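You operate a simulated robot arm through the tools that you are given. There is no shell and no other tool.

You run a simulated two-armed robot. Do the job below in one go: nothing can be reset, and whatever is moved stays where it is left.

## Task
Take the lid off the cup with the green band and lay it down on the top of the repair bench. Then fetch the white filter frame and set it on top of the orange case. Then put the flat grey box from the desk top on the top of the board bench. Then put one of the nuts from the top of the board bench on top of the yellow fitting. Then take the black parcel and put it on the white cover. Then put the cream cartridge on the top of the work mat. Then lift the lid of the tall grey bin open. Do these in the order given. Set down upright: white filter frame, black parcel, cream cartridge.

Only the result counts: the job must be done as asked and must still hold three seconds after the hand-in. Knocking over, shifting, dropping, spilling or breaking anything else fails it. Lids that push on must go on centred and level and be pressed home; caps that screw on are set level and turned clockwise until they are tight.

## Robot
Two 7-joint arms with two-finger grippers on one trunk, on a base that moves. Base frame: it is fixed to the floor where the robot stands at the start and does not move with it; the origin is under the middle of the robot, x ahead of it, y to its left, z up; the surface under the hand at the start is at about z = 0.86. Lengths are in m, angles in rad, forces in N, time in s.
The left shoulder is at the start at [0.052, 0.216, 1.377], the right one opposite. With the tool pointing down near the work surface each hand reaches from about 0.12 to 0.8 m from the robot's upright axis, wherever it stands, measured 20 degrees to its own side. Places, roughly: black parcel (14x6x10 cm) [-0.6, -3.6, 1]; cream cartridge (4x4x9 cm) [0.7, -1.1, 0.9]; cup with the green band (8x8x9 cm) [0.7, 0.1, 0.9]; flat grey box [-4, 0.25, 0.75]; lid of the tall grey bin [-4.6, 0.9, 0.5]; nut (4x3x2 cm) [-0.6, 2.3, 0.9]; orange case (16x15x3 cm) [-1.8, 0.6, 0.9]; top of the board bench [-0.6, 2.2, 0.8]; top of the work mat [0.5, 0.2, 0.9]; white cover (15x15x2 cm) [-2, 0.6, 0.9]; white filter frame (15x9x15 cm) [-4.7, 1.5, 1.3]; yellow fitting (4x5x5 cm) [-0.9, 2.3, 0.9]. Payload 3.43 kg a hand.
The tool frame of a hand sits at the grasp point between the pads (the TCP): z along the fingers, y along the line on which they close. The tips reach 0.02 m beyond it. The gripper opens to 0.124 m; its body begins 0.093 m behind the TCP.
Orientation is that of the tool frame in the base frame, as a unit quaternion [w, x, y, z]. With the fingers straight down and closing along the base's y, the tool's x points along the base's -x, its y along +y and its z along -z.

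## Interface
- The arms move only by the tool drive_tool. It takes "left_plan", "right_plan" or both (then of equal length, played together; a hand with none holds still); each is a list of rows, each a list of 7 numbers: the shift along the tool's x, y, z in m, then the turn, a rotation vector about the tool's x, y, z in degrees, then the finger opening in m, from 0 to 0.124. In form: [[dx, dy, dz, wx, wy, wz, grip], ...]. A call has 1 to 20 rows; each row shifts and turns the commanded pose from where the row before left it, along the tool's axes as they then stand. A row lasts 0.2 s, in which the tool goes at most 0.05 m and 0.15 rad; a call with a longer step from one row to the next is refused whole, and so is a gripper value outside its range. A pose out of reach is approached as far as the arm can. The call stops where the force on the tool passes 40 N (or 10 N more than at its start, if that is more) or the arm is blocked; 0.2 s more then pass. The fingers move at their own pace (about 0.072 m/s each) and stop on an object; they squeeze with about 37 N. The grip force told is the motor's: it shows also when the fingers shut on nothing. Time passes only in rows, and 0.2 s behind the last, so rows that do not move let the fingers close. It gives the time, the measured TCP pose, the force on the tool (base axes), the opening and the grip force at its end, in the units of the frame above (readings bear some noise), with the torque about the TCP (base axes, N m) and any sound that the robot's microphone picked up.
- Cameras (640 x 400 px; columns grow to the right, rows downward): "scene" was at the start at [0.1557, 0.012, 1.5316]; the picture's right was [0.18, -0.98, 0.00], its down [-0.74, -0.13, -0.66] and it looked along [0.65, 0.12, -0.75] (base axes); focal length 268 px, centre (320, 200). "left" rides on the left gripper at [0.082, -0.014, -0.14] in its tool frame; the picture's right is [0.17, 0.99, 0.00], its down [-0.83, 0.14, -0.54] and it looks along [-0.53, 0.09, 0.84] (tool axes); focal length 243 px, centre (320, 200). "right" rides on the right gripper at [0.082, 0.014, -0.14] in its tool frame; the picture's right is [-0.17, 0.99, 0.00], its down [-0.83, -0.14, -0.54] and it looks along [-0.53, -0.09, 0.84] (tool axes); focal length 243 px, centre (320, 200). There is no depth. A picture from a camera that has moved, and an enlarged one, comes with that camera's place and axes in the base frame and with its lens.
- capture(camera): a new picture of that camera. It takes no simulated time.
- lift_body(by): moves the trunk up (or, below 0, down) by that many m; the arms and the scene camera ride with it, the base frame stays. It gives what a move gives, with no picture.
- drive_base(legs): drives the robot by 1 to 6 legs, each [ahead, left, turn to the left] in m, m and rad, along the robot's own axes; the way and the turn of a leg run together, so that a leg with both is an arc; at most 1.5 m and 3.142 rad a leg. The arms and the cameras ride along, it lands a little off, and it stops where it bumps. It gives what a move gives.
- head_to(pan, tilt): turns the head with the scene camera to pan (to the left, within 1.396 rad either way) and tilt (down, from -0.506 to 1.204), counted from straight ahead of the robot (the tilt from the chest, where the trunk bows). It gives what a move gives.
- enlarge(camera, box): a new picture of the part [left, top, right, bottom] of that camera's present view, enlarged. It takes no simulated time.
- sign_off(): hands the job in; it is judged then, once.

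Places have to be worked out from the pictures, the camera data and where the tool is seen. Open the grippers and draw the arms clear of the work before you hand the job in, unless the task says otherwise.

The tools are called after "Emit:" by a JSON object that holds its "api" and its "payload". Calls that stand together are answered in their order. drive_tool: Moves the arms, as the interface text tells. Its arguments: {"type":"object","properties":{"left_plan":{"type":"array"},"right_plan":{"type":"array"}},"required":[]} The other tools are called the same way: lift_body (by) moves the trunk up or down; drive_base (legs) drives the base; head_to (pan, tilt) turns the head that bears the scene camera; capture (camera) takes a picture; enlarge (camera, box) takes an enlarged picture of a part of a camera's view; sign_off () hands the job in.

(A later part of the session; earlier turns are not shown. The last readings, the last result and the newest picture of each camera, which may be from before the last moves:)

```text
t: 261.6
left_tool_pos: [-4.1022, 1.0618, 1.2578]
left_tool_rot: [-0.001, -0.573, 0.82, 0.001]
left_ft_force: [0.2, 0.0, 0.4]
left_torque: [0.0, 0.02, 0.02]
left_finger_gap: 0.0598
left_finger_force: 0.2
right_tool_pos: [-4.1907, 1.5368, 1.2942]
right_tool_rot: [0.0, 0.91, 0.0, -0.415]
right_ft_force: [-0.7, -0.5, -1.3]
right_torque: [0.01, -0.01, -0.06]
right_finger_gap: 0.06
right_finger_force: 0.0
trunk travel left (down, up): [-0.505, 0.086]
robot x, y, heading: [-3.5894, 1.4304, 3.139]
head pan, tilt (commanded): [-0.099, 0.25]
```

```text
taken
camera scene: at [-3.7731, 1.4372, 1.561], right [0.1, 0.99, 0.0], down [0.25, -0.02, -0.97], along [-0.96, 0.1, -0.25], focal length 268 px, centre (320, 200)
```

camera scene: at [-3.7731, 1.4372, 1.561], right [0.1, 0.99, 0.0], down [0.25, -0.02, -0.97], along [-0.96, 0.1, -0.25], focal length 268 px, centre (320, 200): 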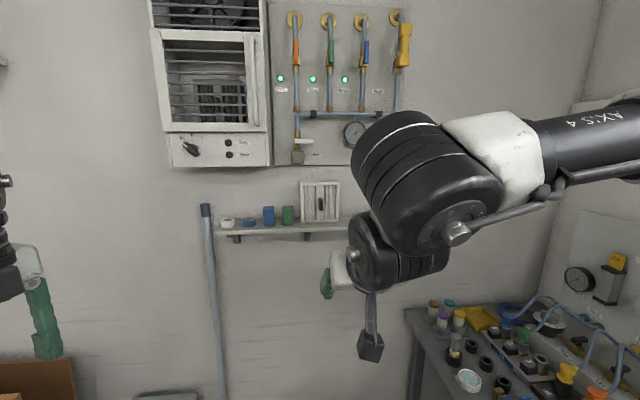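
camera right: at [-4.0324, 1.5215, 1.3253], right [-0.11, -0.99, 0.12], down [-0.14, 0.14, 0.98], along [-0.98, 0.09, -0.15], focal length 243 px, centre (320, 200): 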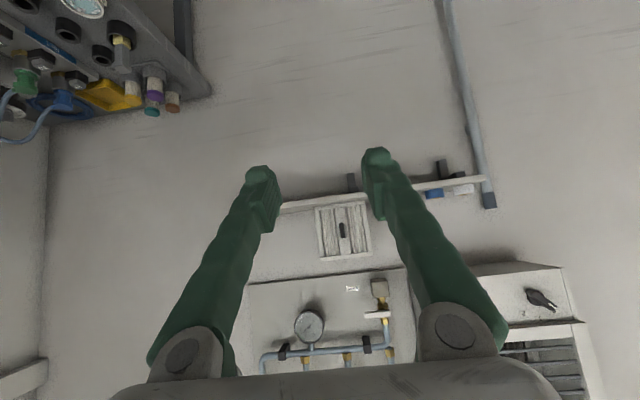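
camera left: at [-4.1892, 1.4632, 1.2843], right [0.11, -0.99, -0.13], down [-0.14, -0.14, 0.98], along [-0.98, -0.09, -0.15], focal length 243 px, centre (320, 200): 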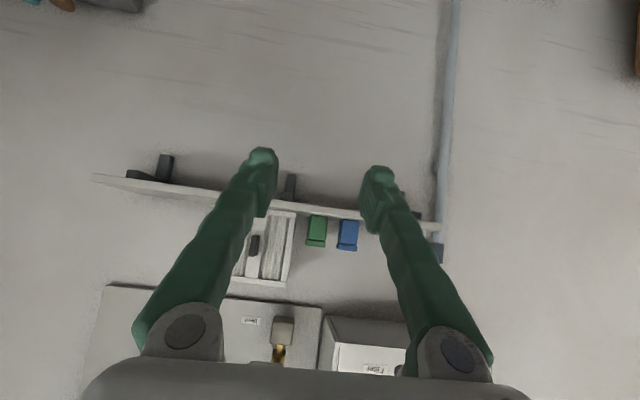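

The handle appears at about (-4.69, 1.534, 1.306). I drive ahead 0.38 m so the right hand comes to x ≈ -4.57, and look again.

Emit:
{"api": "drive_base", "payload": {"legs": [[0.38, 0.0, 0.0]]}}

Emit:
{"api": "capture", "payload": {"camera": "right"}}

Emit:
{"api": "capture", "payload": {"camera": "scene"}}

```text
t: 264.5
left_tool_pos: [-4.4848, 1.0648, 1.258]
left_tool_rot: [-0.002, -0.572, 0.82, 0.001]
left_ft_force: [0.4, -0.3, 0.1]
left_torque: [-0.04, 0.03, -0.04]
left_finger_gap: 0.0599
left_finger_force: 0.0
right_tool_pos: [-4.5748, 1.5404, 1.295]
right_tool_rot: [-0.001, 0.91, -0.002, -0.415]
right_ft_force: [-0.2, 0.2, -0.2]
right_torque: [-0.04, 0.03, -0.01]
right_finger_gap: 0.06
right_finger_force: 0.0
trunk travel left (down, up): [-0.505, 0.086]
robot x, y, heading: [-3.9724, 1.4309, 3.141]
head pan, tilt (commanded): [-0.099, 0.25]
```

```text
taken
camera right: at [-4.4151, 1.5256, 1.3255], right [-0.11, -0.99, 0.13], down [-0.14, 0.14, 0.98], along [-0.98, 0.09, -0.15], focal length 243 px, centre (320, 200)
```

right: 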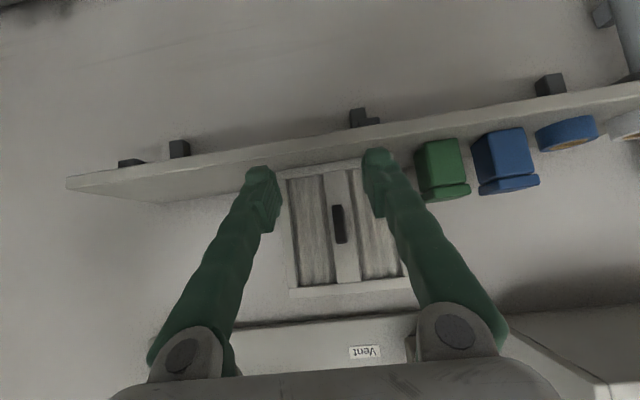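

```text
taken
camera scene: at [-4.1559, 1.4402, 1.5612], right [0.1, 0.99, 0.0], down [0.24, -0.03, -0.97], along [-0.96, 0.1, -0.25], focal length 268 px, centre (320, 200)
```

scene: 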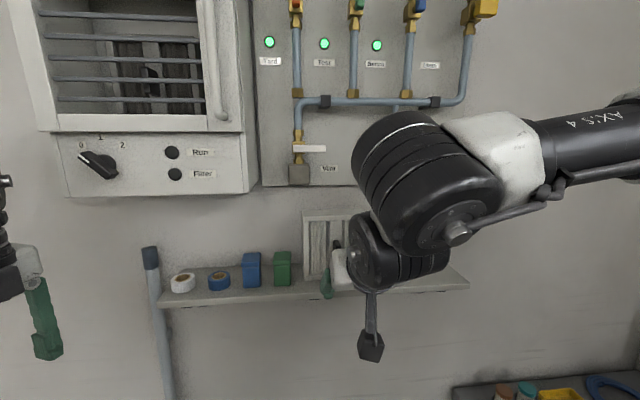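

The frame's front face is at x ≈ -4.71 and the handle centre near (-4.69, 1.533, 1.311). I advance the right hand so the open fingers straddle the handle plate, stopping at TCP x ≈ -4.68.

Emit:
{"api": "drive_tool", "payload": {"right_plan": [[-0.0202, 0.0019, 0.0172, 0, 0, 0, 0.06], [-0.0202, 0.0019, 0.0172, 0, 0, 0, 0.06], [-0.0202, 0.0019, 0.0172, 0, 0, 0, 0.06], [-0.0202, 0.0019, 0.0172, 0, 0, 0, 0.06]]}}

Emit:
{"api": "capture", "payload": {"camera": "right"}}

Emit:
{"api": "enlarge", "payload": {"camera": "scene", "box": [260, 180, 420, 320]}}

```text
t: 265.5
left_tool_pos: [-4.4869, 1.0658, 1.2585]
left_tool_rot: [-0.002, -0.572, 0.82, 0.0]
left_ft_force: [-0.3, 0.4, -0.7]
left_torque: [0.0, -0.02, 0.05]
left_finger_gap: 0.0598
left_finger_force: 0.1
right_tool_pos: [-4.681, 1.5328, 1.3101]
right_tool_rot: [-0.002, 0.91, -0.003, -0.415]
right_ft_force: [0.7, 0.2, 0.6]
right_torque: [0.03, -0.02, -0.01]
right_finger_gap: 0.0599
right_finger_force: 0.1
trunk travel left (down, up): [-0.505, 0.086]
robot x, y, heading: [-3.9704, 1.4324, 3.136]
head pan, tilt (commanded): [-0.099, 0.25]
```

```text
taken
camera right: at [-4.522, 1.5182, 1.3408], right [-0.11, -0.99, 0.13], down [-0.14, 0.14, 0.98], along [-0.98, 0.09, -0.15], focal length 243 px, centre (320, 200)
```

right: 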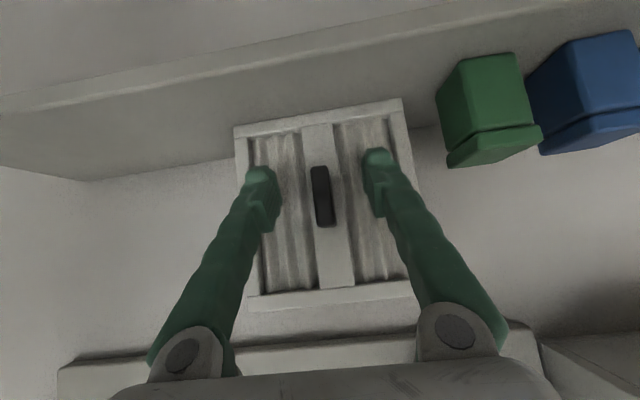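

```text
2.86 times, centred on (340, 250) of scene
camera zoom: at [-4.1585, 1.4397, 1.5608], right [0.1, 0.99, 0.0], down [0.25, -0.03, -0.97], along [-0.96, 0.1, -0.25], focal length 765 px, centre (263, 57)
```

zoom: 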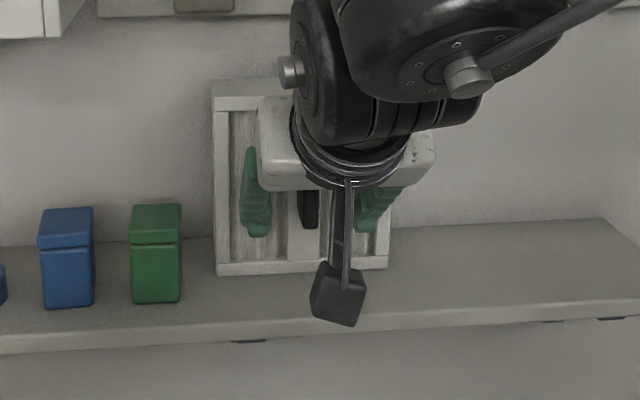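

From the size change, the handle's front edge is at x ≈ -4.705, a bit further than thought. I advance 28 mm more.

Emit:
{"api": "drive_tool", "payload": {"right_plan": [[-0.0092, 0.0005, 0.0106, 0, 0, 0, 0.06], [-0.0092, 0.0005, 0.0106, 0, 0, 0, 0.06]]}}

Emit:
{"api": "capture", "payload": {"camera": "right"}}

```text
t: 266.1
left_tool_pos: [-4.4847, 1.067, 1.2586]
left_tool_rot: [-0.002, -0.572, 0.82, 0.0]
left_ft_force: [-0.2, 0.3, -0.3]
left_torque: [0.01, 0.03, 0.01]
left_finger_gap: 0.0599
left_finger_force: 0.0
right_tool_pos: [-4.7033, 1.5309, 1.3108]
right_tool_rot: [-0.001, 0.91, -0.004, -0.416]
right_ft_force: [1.8, -0.6, -1.4]
right_torque: [0.08, -0.12, 0.12]
right_finger_gap: 0.0595
right_finger_force: 0.0
right hand out of reach, approached as far as the arm can: row 2
trunk travel left (down, up): [-0.505, 0.086]
robot x, y, heading: [-3.974, 1.4336, 3.134]
head pan, tilt (commanded): [-0.099, 0.25]
```

```text
taken
camera right: at [-4.5452, 1.515, 1.3401], right [-0.12, -0.98, 0.13], down [-0.13, 0.14, 0.98], along [-0.98, 0.1, -0.15], focal length 243 px, centre (320, 200)
```

right: 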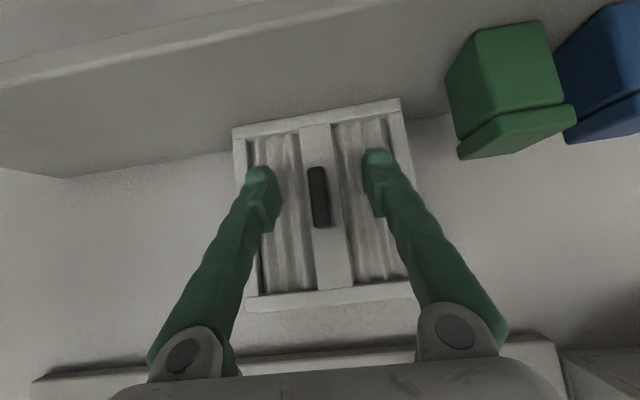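

The frame moved back with the hand - the fingertips are already touching its face, so the handle is between the pads. I back off 3 mm and close on the handle.

Emit:
{"api": "drive_tool", "payload": {"right_plan": [[0.002, 0, -0.0023, 0, 0, 0, 0.06], [0, 0, 0, 0, 0, 0, 0.0], [0, 0, 0, 0, 0, 0, 0.0], [0, 0, 0, 0, 0, 0, 0.0], [0, 0, 0, 0, 0, 0, 0.0]]}}

Emit:
{"api": "capture", "payload": {"camera": "right"}}

Emit:
{"api": "enlarge", "payload": {"camera": "scene", "box": [260, 180, 420, 320]}}

```text
t: 267.3
left_tool_pos: [-4.486, 1.0653, 1.258]
left_tool_rot: [-0.002, -0.572, 0.82, 0.001]
left_ft_force: [0.1, -0.5, -0.3]
left_torque: [-0.03, 0.0, -0.04]
left_finger_gap: 0.0602
left_finger_force: 0.1
right_tool_pos: [-4.7026, 1.5312, 1.3107]
right_tool_rot: [0.0, 0.91, -0.003, -0.415]
right_ft_force: [-0.1, 0.3, 0.3]
right_torque: [0.07, 0.02, 0.04]
right_finger_gap: 0.0109
right_finger_force: 37.2
trunk travel left (down, up): [-0.505, 0.086]
robot x, y, heading: [-3.9717, 1.43, 3.135]
head pan, tilt (commanded): [-0.099, 0.25]
```

```text
taken
camera right: at [-4.5435, 1.5153, 1.34], right [-0.11, -0.99, 0.13], down [-0.14, 0.14, 0.98], along [-0.98, 0.1, -0.15], focal length 243 px, centre (320, 200)
```

right: 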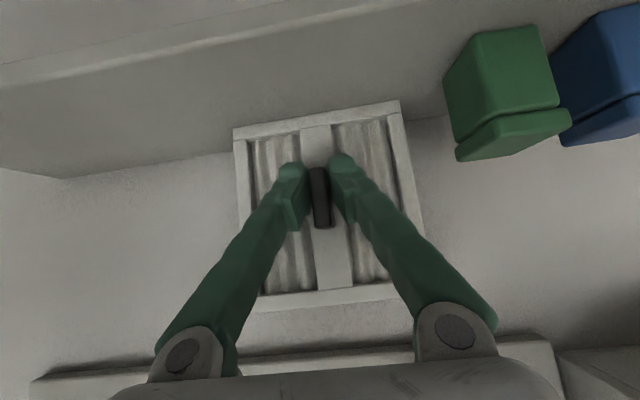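

```text
2.86 times, centred on (340, 250) of scene
camera zoom: at [-4.1572, 1.4401, 1.561], right [0.1, 0.99, 0.0], down [0.25, -0.03, -0.97], along [-0.96, 0.1, -0.25], focal length 765 px, centre (263, 57)
```

zoom: 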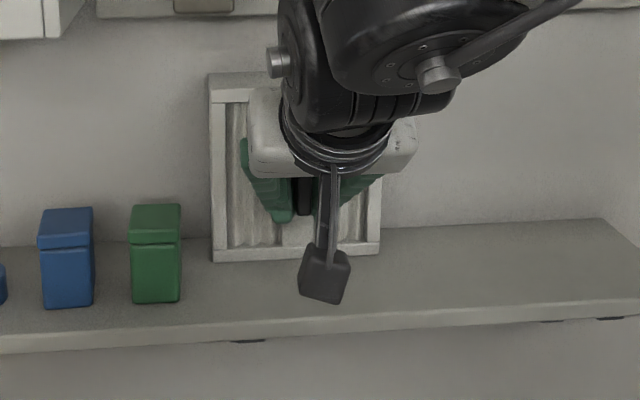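

The handle is gripped (10.9 mm, 37 N). I lift 3 cm straight up and check.

Emit:
{"api": "drive_tool", "payload": {"right_plan": [[-0.0076, 0, -0.0066, 0, 0, 0, 0.0], [-0.0076, 0, -0.0066, 0, 0, 0, 0.0], [-0.0076, 0, -0.0066, 0, 0, 0, 0.0]]}}

Emit:
{"api": "enlarge", "payload": {"camera": "scene", "box": [260, 180, 420, 320]}}

Emit:
{"api": "capture", "payload": {"camera": "right"}}

```text
t: 268.1
left_tool_pos: [-4.4835, 1.0663, 1.2593]
left_tool_rot: [-0.002, -0.572, 0.82, 0.0]
left_ft_force: [0.9, 0.2, 0.6]
left_torque: [0.01, 0.01, 0.01]
left_finger_gap: 0.0601
left_finger_force: 0.1
right_tool_pos: [-4.7024, 1.5231, 1.3306]
right_tool_rot: [-0.001, 0.91, -0.006, -0.415]
right_ft_force: [13.9, 1.9, -4.2]
right_torque: [0.0, -0.38, 0.0]
right_finger_gap: 0.0108
right_finger_force: 37.2
right hand out of reach, approached as far as the arm can: row 2, 3
trunk travel left (down, up): [-0.505, 0.086]
robot x, y, heading: [-3.9747, 1.4312, 3.142]
head pan, tilt (commanded): [-0.099, 0.25]
```

```text
2.86 times, centred on (340, 250) of scene
camera zoom: at [-4.1546, 1.4406, 1.5612], right [0.1, 0.99, 0.0], down [0.24, -0.03, -0.97], along [-0.96, 0.1, -0.25], focal length 765 px, centre (263, 57)
```

zoom: 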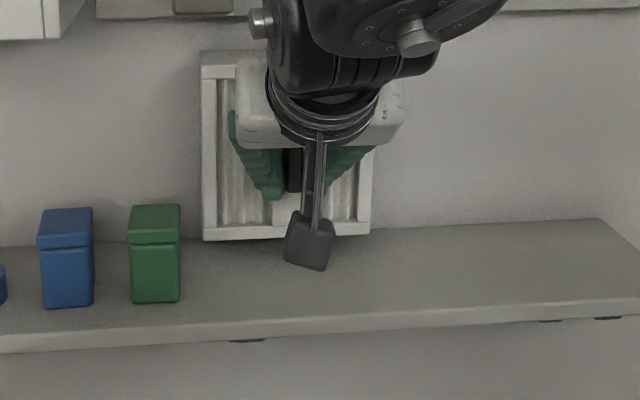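

```text
taken
camera right: at [-4.5439, 1.5078, 1.3596], right [-0.12, -0.98, 0.13], down [-0.14, 0.14, 0.98], along [-0.98, 0.1, -0.15], focal length 243 px, centre (320, 200)
```

right: 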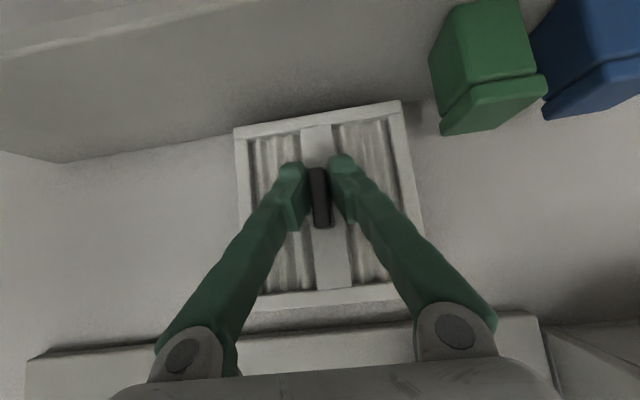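

Lifted about 2 cm; the 14 N in +x means its back presses the wall. I back the base off 0.15 m to draw the frame straight out.

Emit:
{"api": "drive_base", "payload": {"legs": [[-0.15, 0.0, 0.0]]}}

Emit:
{"api": "capture", "payload": {"camera": "scene"}}

```text
t: 269.7
left_tool_pos: [-4.3442, 1.0656, 1.2573]
left_tool_rot: [0.0, -0.571, 0.821, 0.0]
left_ft_force: [-1.5, 0.6, 0.4]
left_torque: [-0.02, -0.02, 0.0]
left_finger_gap: 0.0603
left_finger_force: 0.1
right_tool_pos: [-4.5614, 1.5225, 1.3279]
right_tool_rot: [-0.001, 0.91, -0.005, -0.414]
right_ft_force: [-0.1, 1.3, -1.1]
right_torque: [-0.03, -0.08, 0.01]
right_finger_gap: 0.0106
right_finger_force: 37.8
trunk travel left (down, up): [-0.505, 0.086]
robot x, y, heading: [-3.8269, 1.4321, 3.135]
head pan, tilt (commanded): [-0.099, 0.25]
```

```text
taken
camera scene: at [-4.014, 1.4396, 1.5603], right [0.1, 0.99, 0.0], down [0.25, -0.03, -0.97], along [-0.96, 0.1, -0.25], focal length 268 px, centre (320, 200)
```

scene: 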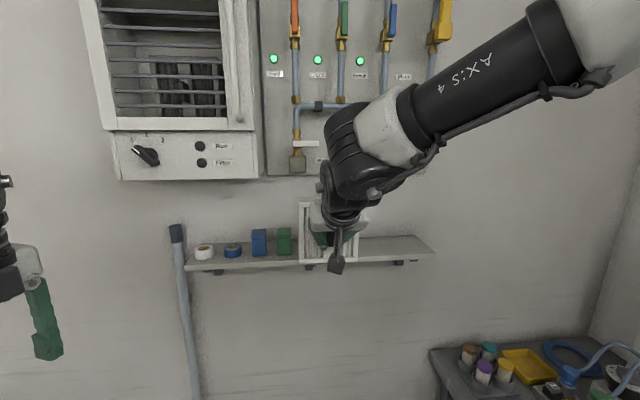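

The frame hangs freely from the handle (about 1 N). I back away 0.6 m, then turn left 90° to face the island side.

Emit:
{"api": "drive_base", "payload": {"legs": [[-0.6, 0.0, 0.0], [0, 0, 1.57]]}}

Emit:
{"api": "head_to", "payload": {"pan": 0.5, "tilt": 0.45}}

Emit:
{"api": "capture", "payload": {"camera": "scene"}}

```text
t: 279.0
left_tool_pos: [-2.8584, 0.9129, 1.2581]
left_tool_rot: [0.0, 0.984, -0.178, 0.0]
left_ft_force: [0.0, 0.6, -0.2]
left_torque: [0.01, -0.02, 0.0]
left_finger_gap: 0.0601
left_finger_force: 0.0
right_tool_pos: [-3.3157, 0.6955, 1.3293]
right_tool_rot: [0.293, 0.648, 0.638, -0.295]
right_ft_force: [0.6, -1.1, -2.4]
right_torque: [0.07, -0.01, 0.0]
right_finger_gap: 0.0105
right_finger_force: 37.3
trunk travel left (down, up): [-0.505, 0.086]
robot x, y, heading: [-3.2203, 1.4268, -1.579]
head pan, tilt (commanded): [-0.099, 0.25]
```

```text
t: 280.0
left_tool_pos: [-2.8576, 0.9155, 1.2583]
left_tool_rot: [0.001, 0.984, -0.177, 0.001]
left_ft_force: [0.3, -0.1, 0.0]
left_torque: [-0.01, 0.02, 0.0]
left_finger_gap: 0.0599
left_finger_force: 0.0
right_tool_pos: [-3.3156, 0.6966, 1.3284]
right_tool_rot: [0.292, 0.648, 0.639, -0.295]
right_ft_force: [0.9, -0.5, -1.2]
right_torque: [0.09, -0.02, 0.01]
right_finger_gap: 0.0109
right_finger_force: 37.0
trunk travel left (down, up): [-0.505, 0.086]
robot x, y, heading: [-3.2231, 1.4292, -1.58]
head pan, tilt (commanded): [0.499, 0.45]
```

```text
taken
camera scene: at [-3.179, 1.2538, 1.5423], right [-0.88, -0.47, 0.0], down [-0.2, 0.38, -0.9], along [0.42, -0.79, -0.43], focal length 268 px, centre (320, 200)
```

scene: 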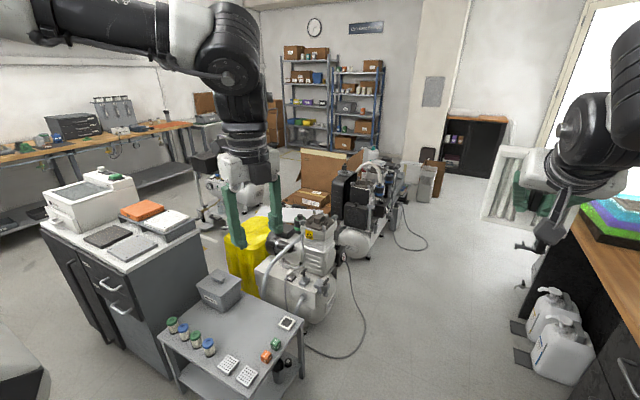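

I see the island: orange case and white cover at the back (y ≈ 0.6), two flat pads in front. I strafe left along the aisle to about x = -1.65.

Emit:
{"api": "drive_base", "payload": {"legs": [[0.0, 1.45, 0.009], [0.0, 0.13, 0.0]]}}

Emit:
{"api": "head_to", "payload": {"pan": -0.1, "tilt": 0.75}}

Emit:
{"api": "capture", "payload": {"camera": "scene"}}

Emit:
{"api": "capture", "payload": {"camera": "left"}}

```text
t: 301.5
left_tool_pos: [-1.2616, 0.929, 1.2585]
left_tool_rot: [0.001, 0.986, -0.166, 0.001]
left_ft_force: [-0.3, -0.1, 0.1]
left_torque: [0.02, -0.04, 0.06]
left_finger_gap: 0.0601
left_finger_force: 0.0
right_tool_pos: [-1.715, 0.7008, 1.3301]
right_tool_rot: [0.296, 0.64, 0.646, -0.291]
right_ft_force: [0.4, 0.5, -1.5]
right_torque: [0.09, -0.02, 0.0]
right_finger_gap: 0.0105
right_finger_force: 37.0
trunk travel left (down, up): [-0.505, 0.086]
robot x, y, heading: [-1.6387, 1.4342, -1.554]
head pan, tilt (commanded): [0.499, 0.45]
```

```text
t: 302.5
left_tool_pos: [-1.2613, 0.9291, 1.2581]
left_tool_rot: [0.001, 0.986, -0.166, 0.001]
left_ft_force: [0.1, 0.0, 0.1]
left_torque: [0.02, 0.01, 0.01]
left_finger_gap: 0.0599
left_finger_force: 0.1
right_tool_pos: [-1.7152, 0.7016, 1.3306]
right_tool_rot: [0.296, 0.641, 0.645, -0.291]
right_ft_force: [-0.2, -0.3, -2.1]
right_torque: [0.06, -0.01, 0.0]
right_finger_gap: 0.0105
right_finger_force: 37.4
trunk travel left (down, up): [-0.505, 0.086]
robot x, y, heading: [-1.6404, 1.4347, -1.557]
head pan, tilt (commanded): [-0.099, 0.75]
```

```text
taken
camera scene: at [-1.6414, 1.2593, 1.5159], right [-1.0, 0.08, 0.0], down [0.06, 0.68, -0.73], along [-0.06, -0.73, -0.68], focal length 268 px, centre (320, 200)
```

scene: 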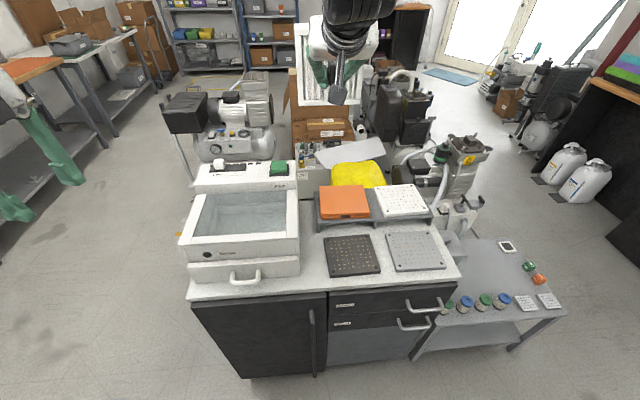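

```text
taken
camera left: at [-1.1788, 0.9177, 1.399], right [-0.17, -0.99, 0.0], down [-0.83, 0.14, 0.54], along [-0.53, 0.09, -0.84], focal length 243 px, centre (320, 200)
```

left: 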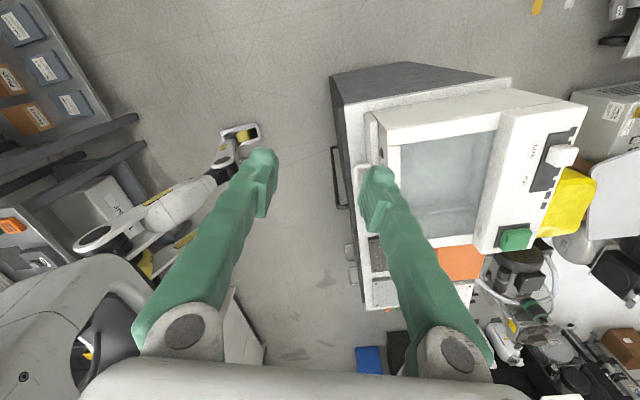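

Excellent view: the orange case and the white cover sit on a low raised tray at the back of the island. I enlarge to measure the case's top.

Emit:
{"api": "enlarge", "payload": {"camera": "scene", "box": [300, 170, 450, 280]}}

```text
3.64 times, centred on (375, 225) of scene
camera zoom: at [-1.6414, 1.2593, 1.5159], right [-1.0, 0.08, 0.0], down [0.06, 0.68, -0.73], along [-0.06, -0.73, -0.68], focal length 974 px, centre (120, 109)
```

zoom: 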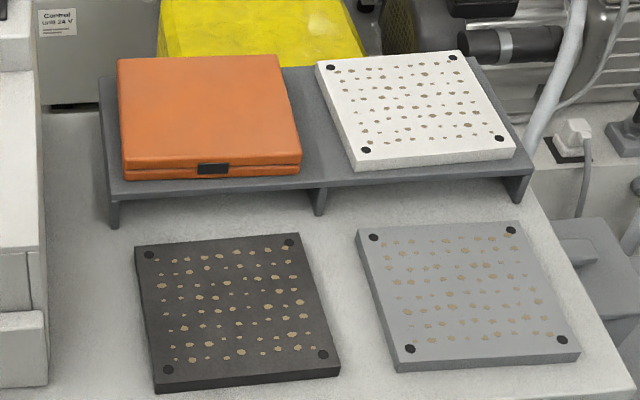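

I place the case's top centre near (-1.779, 0.587) with its top around z 0.886. I drive forward 0.195 m and shift slightly right so the frame hangs above it.

Emit:
{"api": "drive_base", "payload": {"legs": [[0.195, -0.054, -0.014]]}}

Emit:
{"api": "head_to", "payload": {"pan": -0.1, "tilt": 0.8}}

Emit:
{"api": "capture", "payload": {"camera": "scene"}}

Emit:
{"api": "capture", "payload": {"camera": "right"}}

```text
t: 304.3
left_tool_pos: [-1.3185, 0.7319, 1.2596]
left_tool_rot: [0.002, 0.985, -0.174, 0.001]
left_ft_force: [0.4, 0.2, 0.2]
left_torque: [-0.01, -0.01, 0.0]
left_finger_gap: 0.0599
left_finger_force: 0.0
right_tool_pos: [-1.7751, 0.5104, 1.3308]
right_tool_rot: [0.294, 0.645, 0.641, -0.294]
right_ft_force: [-0.3, 0.8, -1.4]
right_torque: [0.08, 0.0, -0.02]
right_finger_gap: 0.0108
right_finger_force: 37.4
trunk travel left (down, up): [-0.505, 0.086]
robot x, y, heading: [-1.6866, 1.2409, -1.567]
head pan, tilt (commanded): [-0.099, 0.75]
```

```text
t: 305.0
left_tool_pos: [-1.3199, 0.7304, 1.258]
left_tool_rot: [0.001, 0.985, -0.172, 0.001]
left_ft_force: [0.1, 0.6, 0.1]
left_torque: [0.01, -0.01, 0.02]
left_finger_gap: 0.06
left_finger_force: 0.1
right_tool_pos: [-1.7742, 0.5098, 1.3293]
right_tool_rot: [0.294, 0.645, 0.642, -0.293]
right_ft_force: [0.3, 0.4, -2.6]
right_torque: [0.1, 0.02, 0.02]
right_finger_gap: 0.0107
right_finger_force: 36.5
trunk travel left (down, up): [-0.505, 0.086]
robot x, y, heading: [-1.6873, 1.2422, -1.576]
head pan, tilt (commanded): [-0.099, 0.799]
```

```text
taken
camera scene: at [-1.6956, 1.0676, 1.5119], right [-1.0, 0.1, 0.0], down [0.07, 0.71, -0.7], along [-0.07, -0.69, -0.72], focal length 268 px, centre (320, 200)
```

scene: 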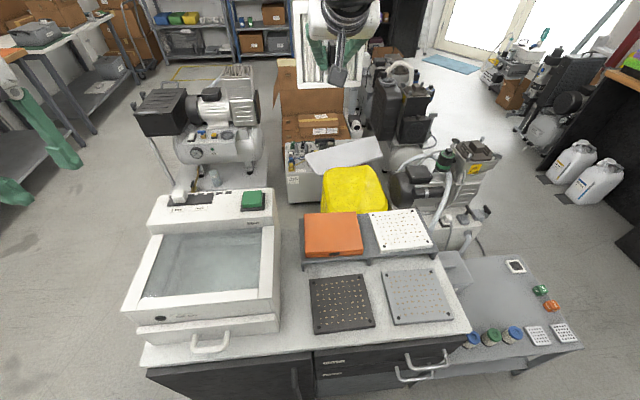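

```text
taken
camera right: at [-1.7615, 0.6681, 1.3593], right [0.99, -0.11, 0.13], down [-0.14, -0.14, 0.98], along [-0.09, -0.98, -0.15], focal length 243 px, centre (320, 200)
```

right: 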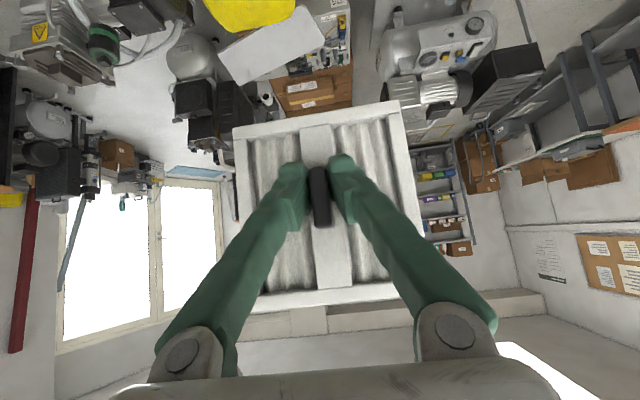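

I enlarge this second view to triangulate the case-top height against the first view.

Emit:
{"api": "enlarge", "payload": {"camera": "scene", "box": [290, 200, 440, 310]}}

```text
3.64 times, centred on (365, 255) of scene
camera zoom: at [-1.6956, 1.0676, 1.5119], right [-1.0, 0.1, 0.0], down [0.07, 0.71, -0.7], along [-0.07, -0.69, -0.72], focal length 974 px, centre (156, 0)
```

zoom: 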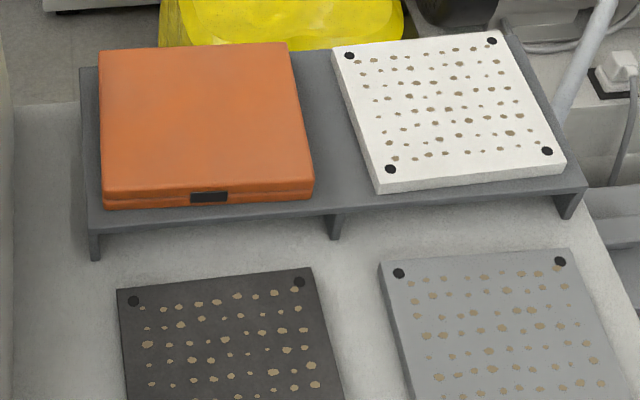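

Triangulating gives the case top centre at about (-1.776, 0.605) with top z ≈ 0.904, and the white cover at (-1.980, 0.599, ~0.885). I back the base 0.095 m so the frame body is over the case.

Emit:
{"api": "drive_base", "payload": {"legs": [[-0.095, 0.0, 0.0]]}}

Emit:
{"api": "drive_tool", "payload": {"right_plan": [[0.034, 0, 0.0295, 0, 0, 0, 0.0], [0.034, 0, 0.0295, 0, 0, 0, 0.0], [0.034, 0, 0.0295, 0, 0, 0, 0.0], [0.034, 0, 0.0295, 0, 0, 0, 0.0]]}}

Emit:
{"api": "capture", "payload": {"camera": "scene"}}

Emit:
{"api": "capture", "payload": {"camera": "right"}}

```text
t: 306.2
left_tool_pos: [-1.3202, 0.8213, 1.2568]
left_tool_rot: [0.0, 0.985, -0.172, 0.001]
left_ft_force: [-0.5, 0.1, 0.5]
left_torque: [0.0, -0.02, -0.01]
left_finger_gap: 0.0598
left_finger_force: 0.1
right_tool_pos: [-1.7757, 0.5986, 1.327]
right_tool_rot: [0.294, 0.645, 0.642, -0.293]
right_ft_force: [-0.1, 0.9, -1.2]
right_torque: [0.08, -0.02, 0.04]
right_finger_gap: 0.0108
right_finger_force: 37.2
trunk travel left (down, up): [-0.505, 0.086]
robot x, y, heading: [-1.685, 1.3375, -1.57]
head pan, tilt (commanded): [-0.099, 0.799]
```

```text
t: 307.2
left_tool_pos: [-1.3215, 0.8222, 1.2566]
left_tool_rot: [0.0, 0.985, -0.173, 0.001]
left_ft_force: [-0.1, -1.4, 1.0]
left_torque: [0.03, 0.0, -0.01]
left_finger_gap: 0.0601
left_finger_force: 0.0
right_tool_pos: [-1.7749, 0.5997, 1.1469]
right_tool_rot: [0.293, 0.645, 0.641, -0.294]
right_ft_force: [0.3, 0.3, -0.9]
right_torque: [0.07, 0.02, 0.01]
right_finger_gap: 0.0109
right_finger_force: 36.6
trunk travel left (down, up): [-0.505, 0.086]
robot x, y, heading: [-1.6903, 1.3397, -1.574]
head pan, tilt (commanded): [-0.099, 0.799]
```

```text
taken
camera scene: at [-1.696, 1.1584, 1.5115], right [-1.0, 0.1, 0.0], down [0.07, 0.71, -0.7], along [-0.07, -0.69, -0.72], focal length 268 px, centre (320, 200)
```

scene: 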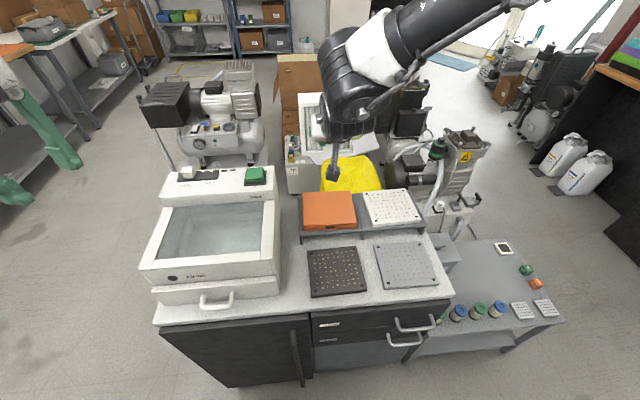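

```text
taken
camera right: at [-1.7614, 0.7588, 1.1772], right [0.99, -0.11, 0.13], down [-0.14, -0.14, 0.98], along [-0.09, -0.98, -0.15], focal length 243 px, centre (320, 200)
```

right: 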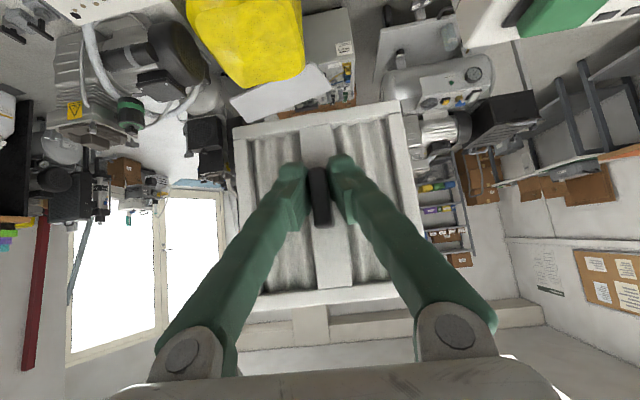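

The frame now hangs about 0.14 m above the case but a bit too far back. I move it 5.5 cm toward the robot while lowering to TCP z ≈ 1.03.

Emit:
{"api": "drive_tool", "payload": {"right_plan": [[0.0415, 0, 0.0118, 0, 0, 0, 0.0], [0.0415, 0, 0.0118, 0, 0, 0, 0.0], [0.0415, 0, 0.0118, 0, 0, 0, 0.0]]}}

Emit:
{"api": "capture", "payload": {"camera": "right"}}

Emit:
{"api": "enlarge", "payload": {"camera": "scene", "box": [240, 90, 450, 260]}}

Emit:
{"api": "capture", "payload": {"camera": "left"}}

```text
t: 308.0
left_tool_pos: [-1.3187, 0.8226, 1.2578]
left_tool_rot: [0.001, 0.985, -0.173, 0.001]
left_ft_force: [0.2, 0.1, 0.3]
left_torque: [-0.01, 0.01, -0.01]
left_finger_gap: 0.0597
left_finger_force: 0.1
right_tool_pos: [-1.7732, 0.6571, 1.0311]
right_tool_rot: [0.294, 0.645, 0.641, -0.294]
right_ft_force: [-0.3, -1.0, -0.8]
right_torque: [0.09, 0.02, 0.01]
right_finger_gap: 0.0108
right_finger_force: 37.3
trunk travel left (down, up): [-0.505, 0.086]
robot x, y, heading: [-1.6862, 1.3325, -1.57]
head pan, tilt (commanded): [-0.099, 0.799]
```

```text
taken
camera right: at [-1.76, 0.8167, 1.0614], right [0.99, -0.11, 0.13], down [-0.14, -0.14, 0.98], along [-0.09, -0.98, -0.15], focal length 243 px, centre (320, 200)
```

right: 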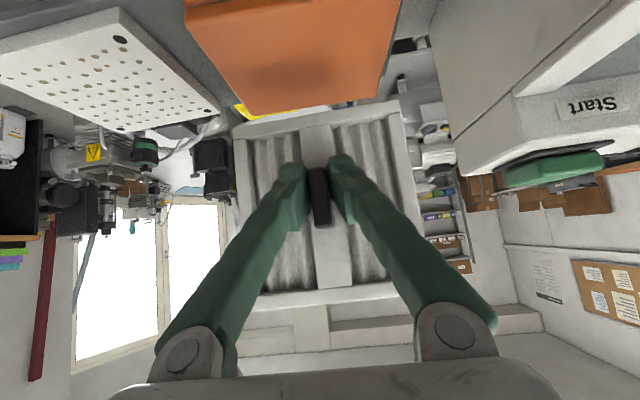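

```text
2.35 times, centred on (345, 175) of scene
camera zoom: at [-1.6957, 1.1601, 1.5118], right [-1.0, 0.1, 0.0], down [0.07, 0.71, -0.7], along [-0.07, -0.69, -0.72], focal length 630 px, centre (261, 259)
```

zoom: 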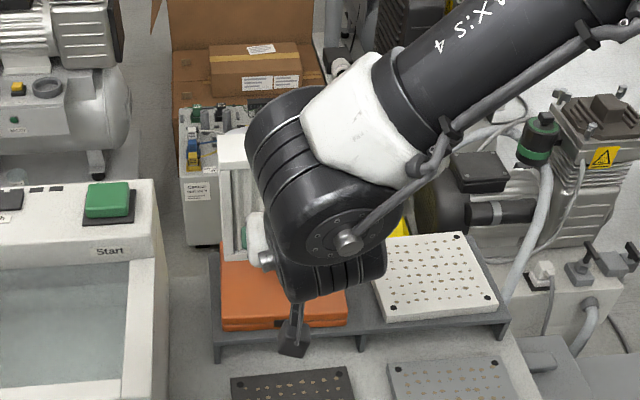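

```text
taken
camera left: at [-1.2376, 0.8104, 1.3986], right [-0.18, -0.98, 0.0], down [-0.83, 0.15, 0.54], along [-0.53, 0.1, -0.84], focal length 243 px, centre (320, 200)
```

left: 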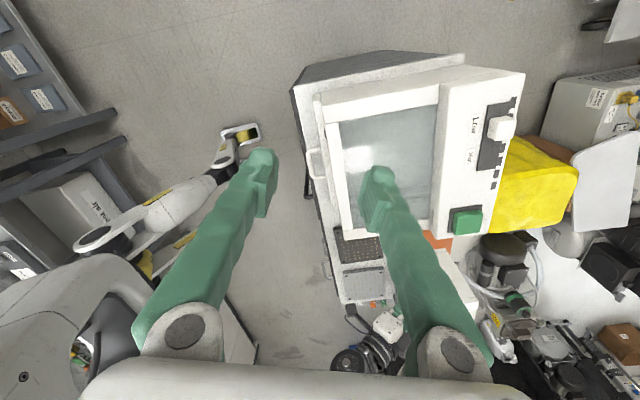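

From the hand camera I want to check whether the frame hangs plumb in the grip and where its bottom edge lies; I enlarge the right-hand view.

Emit:
{"api": "enlarge", "payload": {"camera": "right", "box": [180, 60, 460, 340]}}

Emit:
{"api": "head_to", "payload": {"pan": -0.25, "tilt": 0.55}}

Emit:
{"api": "capture", "payload": {"camera": "scene"}}

```text
1.43 times, centred on (320, 200) of right
camera zoom: at [-1.76, 0.8167, 1.0614], right [0.99, -0.11, 0.13], down [-0.14, -0.14, 0.98], along [-0.09, -0.98, -0.15], focal length 347 px, centre (320, 200)
```

zoom: 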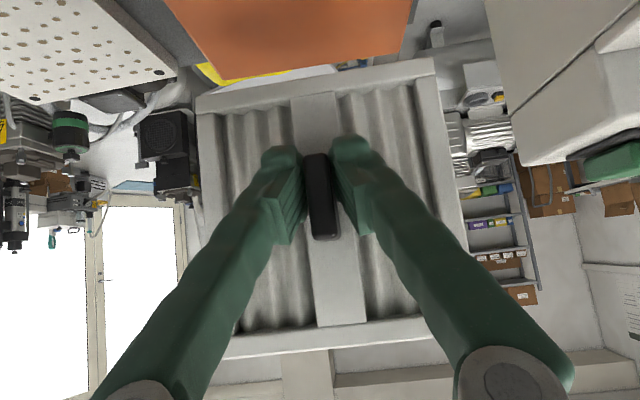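

```text
t: 308.8
left_tool_pos: [-1.319, 0.8232, 1.2585]
left_tool_rot: [0.001, 0.985, -0.173, 0.001]
left_ft_force: [0.4, 0.1, -0.4]
left_torque: [-0.03, -0.02, -0.01]
left_finger_gap: 0.06
left_finger_force: 0.1
right_tool_pos: [-1.7733, 0.6561, 1.0324]
right_tool_rot: [0.294, 0.645, 0.641, -0.294]
right_ft_force: [-0.3, -0.3, -1.6]
right_torque: [0.08, 0.0, -0.03]
right_finger_gap: 0.0106
right_finger_force: 36.8
trunk travel left (down, up): [-0.505, 0.086]
robot x, y, heading: [-1.6905, 1.3358, -1.574]
head pan, tilt (commanded): [-0.25, 0.55]
```

```text
taken
camera scene: at [-1.7099, 1.1539, 1.5332], right [-0.97, 0.24, 0.0], down [0.13, 0.51, -0.85], along [-0.21, -0.83, -0.52], focal length 268 px, centre (320, 200)
```

scene: 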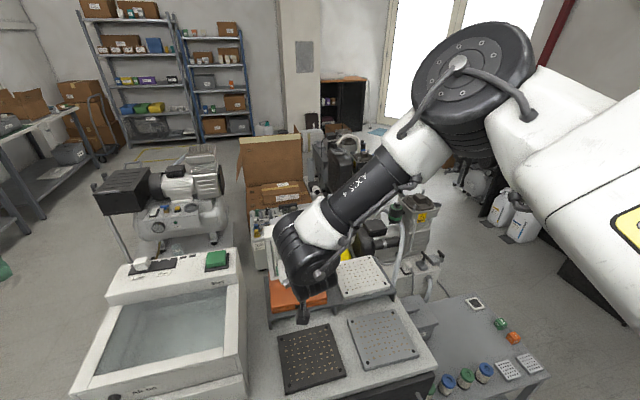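

The frame hangs plumb: bottom at z ≈ 0.955, front face at y ≈ 0.62, so its base is nearly centred over the case. I lower 4 cm (and 8 mm toward the robot), then feel for contact.

Emit:
{"api": "drive_tool", "payload": {"right_plan": [[0.0177, 0, 0.0101, 0, 0, 0, 0.0], [0.0177, 0, 0.0101, 0, 0, 0, 0.0]]}}

Emit:
{"api": "capture", "payload": {"camera": "right"}}

```text
t: 309.4
left_tool_pos: [-1.3188, 0.8228, 1.259]
left_tool_rot: [0.001, 0.985, -0.173, 0.001]
left_ft_force: [0.5, -0.4, -0.4]
left_torque: [0.0, 0.0, 0.0]
left_finger_gap: 0.0602
left_finger_force: 0.1
right_tool_pos: [-1.7739, 0.6641, 0.9917]
right_tool_rot: [0.293, 0.646, 0.641, -0.293]
right_ft_force: [-0.4, 0.3, -1.4]
right_torque: [0.11, 0.03, 0.0]
right_finger_gap: 0.0104
right_finger_force: 36.9
trunk travel left (down, up): [-0.505, 0.086]
robot x, y, heading: [-1.6856, 1.3388, -1.567]
head pan, tilt (commanded): [-0.25, 0.55]
```

```text
taken
camera right: at [-1.7603, 0.8237, 1.0212], right [0.99, -0.11, 0.13], down [-0.14, -0.14, 0.98], along [-0.09, -0.98, -0.15], focal length 243 px, centre (320, 200)
```

right: 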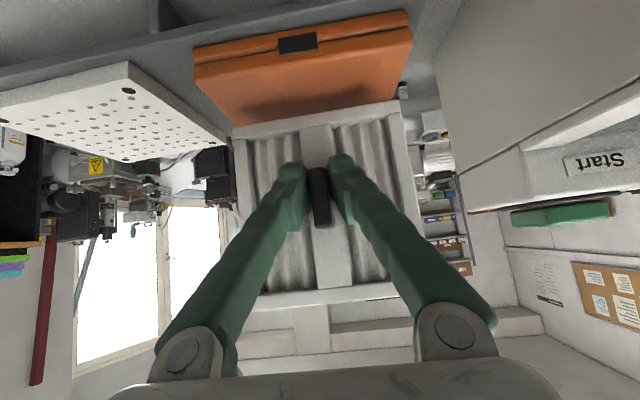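

The frame is laterally centred on the case and about 1 cm above it. I lower in 3 mm steps, feeling for contact.

Emit:
{"api": "drive_tool", "payload": {"right_plan": [[0.0023, 0, 0.002, 0, 0, 0, 0.0], [0.0023, 0, 0.002, 0, 0, 0, 0.0]]}}

```text
t: 310.0
left_tool_pos: [-1.3198, 0.8232, 1.2577]
left_tool_rot: [0.001, 0.985, -0.172, 0.0]
left_ft_force: [0.2, -0.1, 0.0]
left_torque: [0.02, -0.02, 0.03]
left_finger_gap: 0.0601
left_finger_force: 0.1
right_tool_pos: [-1.774, 0.6645, 0.986]
right_tool_rot: [0.293, 0.645, 0.642, -0.293]
right_ft_force: [-0.3, -0.1, -1.0]
right_torque: [0.04, -0.01, -0.01]
right_finger_gap: 0.0103
right_finger_force: 37.3
trunk travel left (down, up): [-0.505, 0.086]
robot x, y, heading: [-1.6915, 1.3346, -1.57]
head pan, tilt (commanded): [-0.25, 0.55]
```

Not yet in contact. I continue lowering.

Emit:
{"api": "drive_tool", "payload": {"right_plan": [[0.0023, 0, 0.002, 0, 0, 0, 0.0], [0.0015, 0, 0.0013, 0, 0, 0, 0.0]]}}

```text
t: 310.6
left_tool_pos: [-1.3195, 0.8229, 1.2578]
left_tool_rot: [0.001, 0.985, -0.172, 0.001]
left_ft_force: [0.1, -0.3, -0.2]
left_torque: [-0.02, 0.0, -0.02]
left_finger_gap: 0.0599
left_finger_force: 0.1
right_tool_pos: [-1.7747, 0.6641, 0.9806]
right_tool_rot: [0.295, 0.644, 0.642, -0.294]
right_ft_force: [1.0, -0.7, -1.2]
right_torque: [0.05, -0.02, -0.02]
right_finger_gap: 0.0105
right_finger_force: 36.9
trunk travel left (down, up): [-0.505, 0.086]
robot x, y, heading: [-1.6887, 1.3334, -1.566]
head pan, tilt (commanded): [-0.25, 0.55]
```

Still carrying its weight (about -1.2 N). I go 5 mm further down.

Emit:
{"api": "drive_tool", "payload": {"right_plan": [[0.0019, 0, 0.0016, 0, 0, 0, 0.0], [0.0019, 0, 0.0016, 0, 0, 0, 0.0]]}}

Emit:
{"api": "capture", "payload": {"camera": "right"}}

```text
t: 311.2
left_tool_pos: [-1.3199, 0.8231, 1.2581]
left_tool_rot: [0.001, 0.985, -0.173, 0.001]
left_ft_force: [-0.2, 0.3, 0.0]
left_torque: [0.0, 0.01, 0.03]
left_finger_gap: 0.0599
left_finger_force: 0.1
right_tool_pos: [-1.7753, 0.6641, 0.9764]
right_tool_rot: [0.293, 0.645, 0.642, -0.293]
right_ft_force: [-0.6, 0.4, -0.7]
right_torque: [0.08, -0.02, -0.01]
right_finger_gap: 0.0107
right_finger_force: 36.8
trunk travel left (down, up): [-0.505, 0.086]
robot x, y, heading: [-1.686, 1.3344, -1.573]
head pan, tilt (commanded): [-0.25, 0.55]
```

```text
taken
camera right: at [-1.7608, 0.8238, 1.0056], right [0.99, -0.11, 0.13], down [-0.14, -0.14, 0.98], along [-0.09, -0.98, -0.15], focal length 243 px, centre (320, 200)
```

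right: 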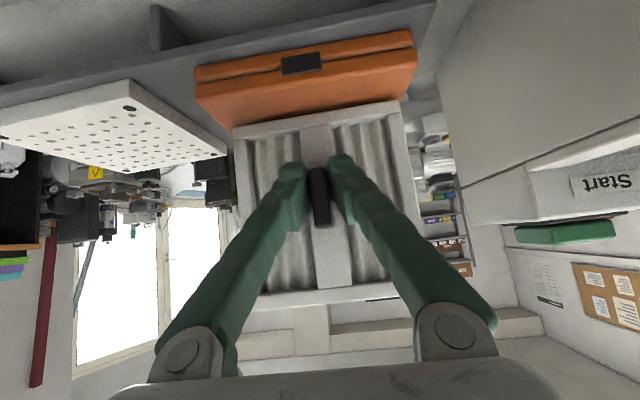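

The view shows the frame's bottom close to the case top. I continue in 2 mm steps.

Emit:
{"api": "drive_tool", "payload": {"right_plan": [[0.0015, 0, 0.0013, 0, 0, 0, 0.0], [0.0015, 0, 0.0013, 0, 0, 0, 0.0]]}}

```text
t: 311.8
left_tool_pos: [-1.3199, 0.8218, 1.2582]
left_tool_rot: [0.0, 0.985, -0.173, 0.0]
left_ft_force: [-0.6, 0.1, 0.3]
left_torque: [0.0, -0.02, 0.01]
left_finger_gap: 0.0601
left_finger_force: 0.1
right_tool_pos: [-1.7746, 0.6644, 0.9721]
right_tool_rot: [0.294, 0.645, 0.641, -0.294]
right_ft_force: [-0.3, 0.6, -1.1]
right_torque: [0.1, -0.02, 0.0]
right_finger_gap: 0.0106
right_finger_force: 37.2
trunk travel left (down, up): [-0.505, 0.086]
robot x, y, heading: [-1.689, 1.3349, -1.574]
head pan, tilt (commanded): [-0.25, 0.55]
```

Still free at z 0.972; I lower another 4 mm.

Emit:
{"api": "drive_tool", "payload": {"right_plan": [[0.0015, 0, 0.0013, 0, 0, 0, 0.0], [0.0015, 0, 0.0013, 0, 0, 0, 0.0]]}}

```text
t: 312.4
left_tool_pos: [-1.32, 0.8262, 1.26]
left_tool_rot: [0.002, 0.985, -0.173, 0.0]
left_ft_force: [0.6, -0.6, -0.4]
left_torque: [0.0, 0.01, 0.02]
left_finger_gap: 0.06
left_finger_force: 0.1
right_tool_pos: [-1.7745, 0.6641, 0.9705]
right_tool_rot: [0.296, 0.644, 0.64, -0.295]
right_ft_force: [-0.9, 2.0, 11.2]
right_torque: [-0.55, 0.04, 0.02]
right_finger_gap: 0.0106
right_finger_force: 36.2
trunk travel left (down, up): [-0.505, 0.086]
robot x, y, heading: [-1.6806, 1.3357, -1.572]
head pan, tilt (commanded): [-0.25, 0.55]
```

Contact (11 N): the frame stands on the case. I relieve 2 mm, open the fingers, then withdraw along the tool axis.

Emit:
{"api": "drive_tool", "payload": {"right_plan": [[-0.0013, 0, -0.0012, 0, 0, 0, 0.0], [0, 0, 0, 0, 0, 0, 0.0]]}}

Emit:
{"api": "capture", "payload": {"camera": "right"}}

```text
t: 313.0
left_tool_pos: [-1.3192, 0.8245, 1.2596]
left_tool_rot: [0.0, 0.985, -0.173, 0.001]
left_ft_force: [0.1, 0.6, 0.7]
left_torque: [0.0, 0.02, 0.0]
left_finger_gap: 0.06
left_finger_force: 0.0
right_tool_pos: [-1.7737, 0.6647, 0.9701]
right_tool_rot: [0.294, 0.645, 0.641, -0.295]
right_ft_force: [-0.1, -4.3, 8.7]
right_torque: [-0.94, 0.02, 0.03]
right_finger_gap: 0.0106
right_finger_force: 37.0
trunk travel left (down, up): [-0.505, 0.086]
robot x, y, heading: [-1.686, 1.334, -1.573]
head pan, tilt (commanded): [-0.25, 0.55]
```

```text
taken
camera right: at [-1.7602, 0.8234, 0.9999], right [0.99, -0.11, 0.13], down [-0.14, -0.13, 0.98], along [-0.09, -0.98, -0.15], focal length 243 px, centre (320, 200)
```

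right: 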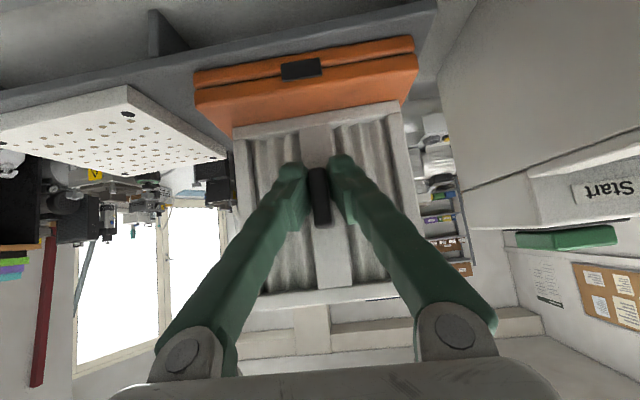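

It is still pressing with 9 N. I raise 3 mm more to unload it before opening.

Emit:
{"api": "drive_tool", "payload": {"right_plan": [[-0.0011, 0, -0.001, 0, 0, 0, 0.0], [-0.0011, 0, -0.001, 0, 0, 0, 0.0]]}}

```text
t: 313.6
left_tool_pos: [-1.3184, 0.8229, 1.2574]
left_tool_rot: [0.001, 0.985, -0.174, 0.001]
left_ft_force: [-1.1, -0.1, -0.2]
left_torque: [-0.01, -0.01, -0.01]
left_finger_gap: 0.0601
left_finger_force: 0.1
right_tool_pos: [-1.7751, 0.6653, 0.9708]
right_tool_rot: [0.292, 0.646, 0.641, -0.293]
right_ft_force: [-0.2, 0.0, 0.7]
right_torque: [-0.09, 0.02, -0.01]
right_finger_gap: 0.0107
right_finger_force: 37.2
trunk travel left (down, up): [-0.505, 0.086]
robot x, y, heading: [-1.6891, 1.3328, -1.571]
head pan, tilt (commanded): [-0.25, 0.55]
```

Unloaded (0.7 N). I open the fingers and withdraw straight back along the tool axis.

Emit:
{"api": "drive_tool", "payload": {"right_plan": [[0, 0, 0, 0, 0, 0, 0.06], [0, 0, 0, 0, 0, 0, 0.06], [0, 0, 0, 0, 0, 0, 0.06], [0, 0, -0.03, 0, 0, 0, 0.06], [0, 0, -0.04, 0, 0, 0, 0.06], [0, 0, -0.04, 0, 0, 0, 0.06], [0, 0, -0.04, 0, 0, 0, 0.06]]}}

Emit:
{"api": "capture", "payload": {"camera": "right"}}

Emit:
{"api": "capture", "payload": {"camera": "scene"}}

```text
t: 315.2
left_tool_pos: [-1.3202, 0.8243, 1.2583]
left_tool_rot: [0.002, 0.985, -0.173, 0.001]
left_ft_force: [0.1, 0.2, -0.5]
left_torque: [0.0, 0.02, 0.01]
left_finger_gap: 0.0599
left_finger_force: 0.1
right_tool_pos: [-1.7741, 0.7791, 1.0722]
right_tool_rot: [0.294, 0.645, 0.642, -0.293]
right_ft_force: [-0.1, 0.3, 0.3]
right_torque: [-0.01, 0.0, -0.01]
right_finger_gap: 0.0599
right_finger_force: 0.1
trunk travel left (down, up): [-0.505, 0.086]
robot x, y, heading: [-1.6877, 1.3338, -1.568]
head pan, tilt (commanded): [-0.25, 0.55]
```

```text
taken
camera right: at [-1.7599, 0.9383, 1.101], right [0.99, -0.11, 0.13], down [-0.14, -0.13, 0.98], along [-0.09, -0.98, -0.15], focal length 243 px, centre (320, 200)
```

right: 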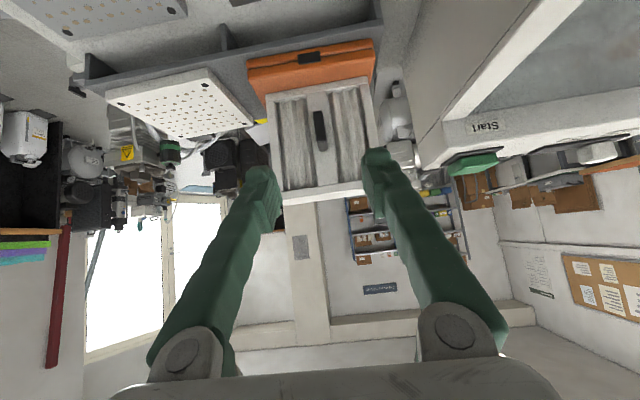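

```text
taken
camera scene: at [-1.7096, 1.1551, 1.5334], right [-0.97, 0.25, 0.0], down [0.13, 0.51, -0.85], along [-0.21, -0.83, -0.52], focal length 268 px, centre (320, 200)
```

scene: 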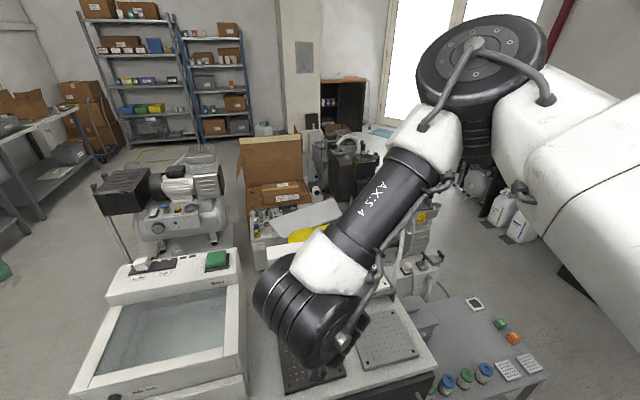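

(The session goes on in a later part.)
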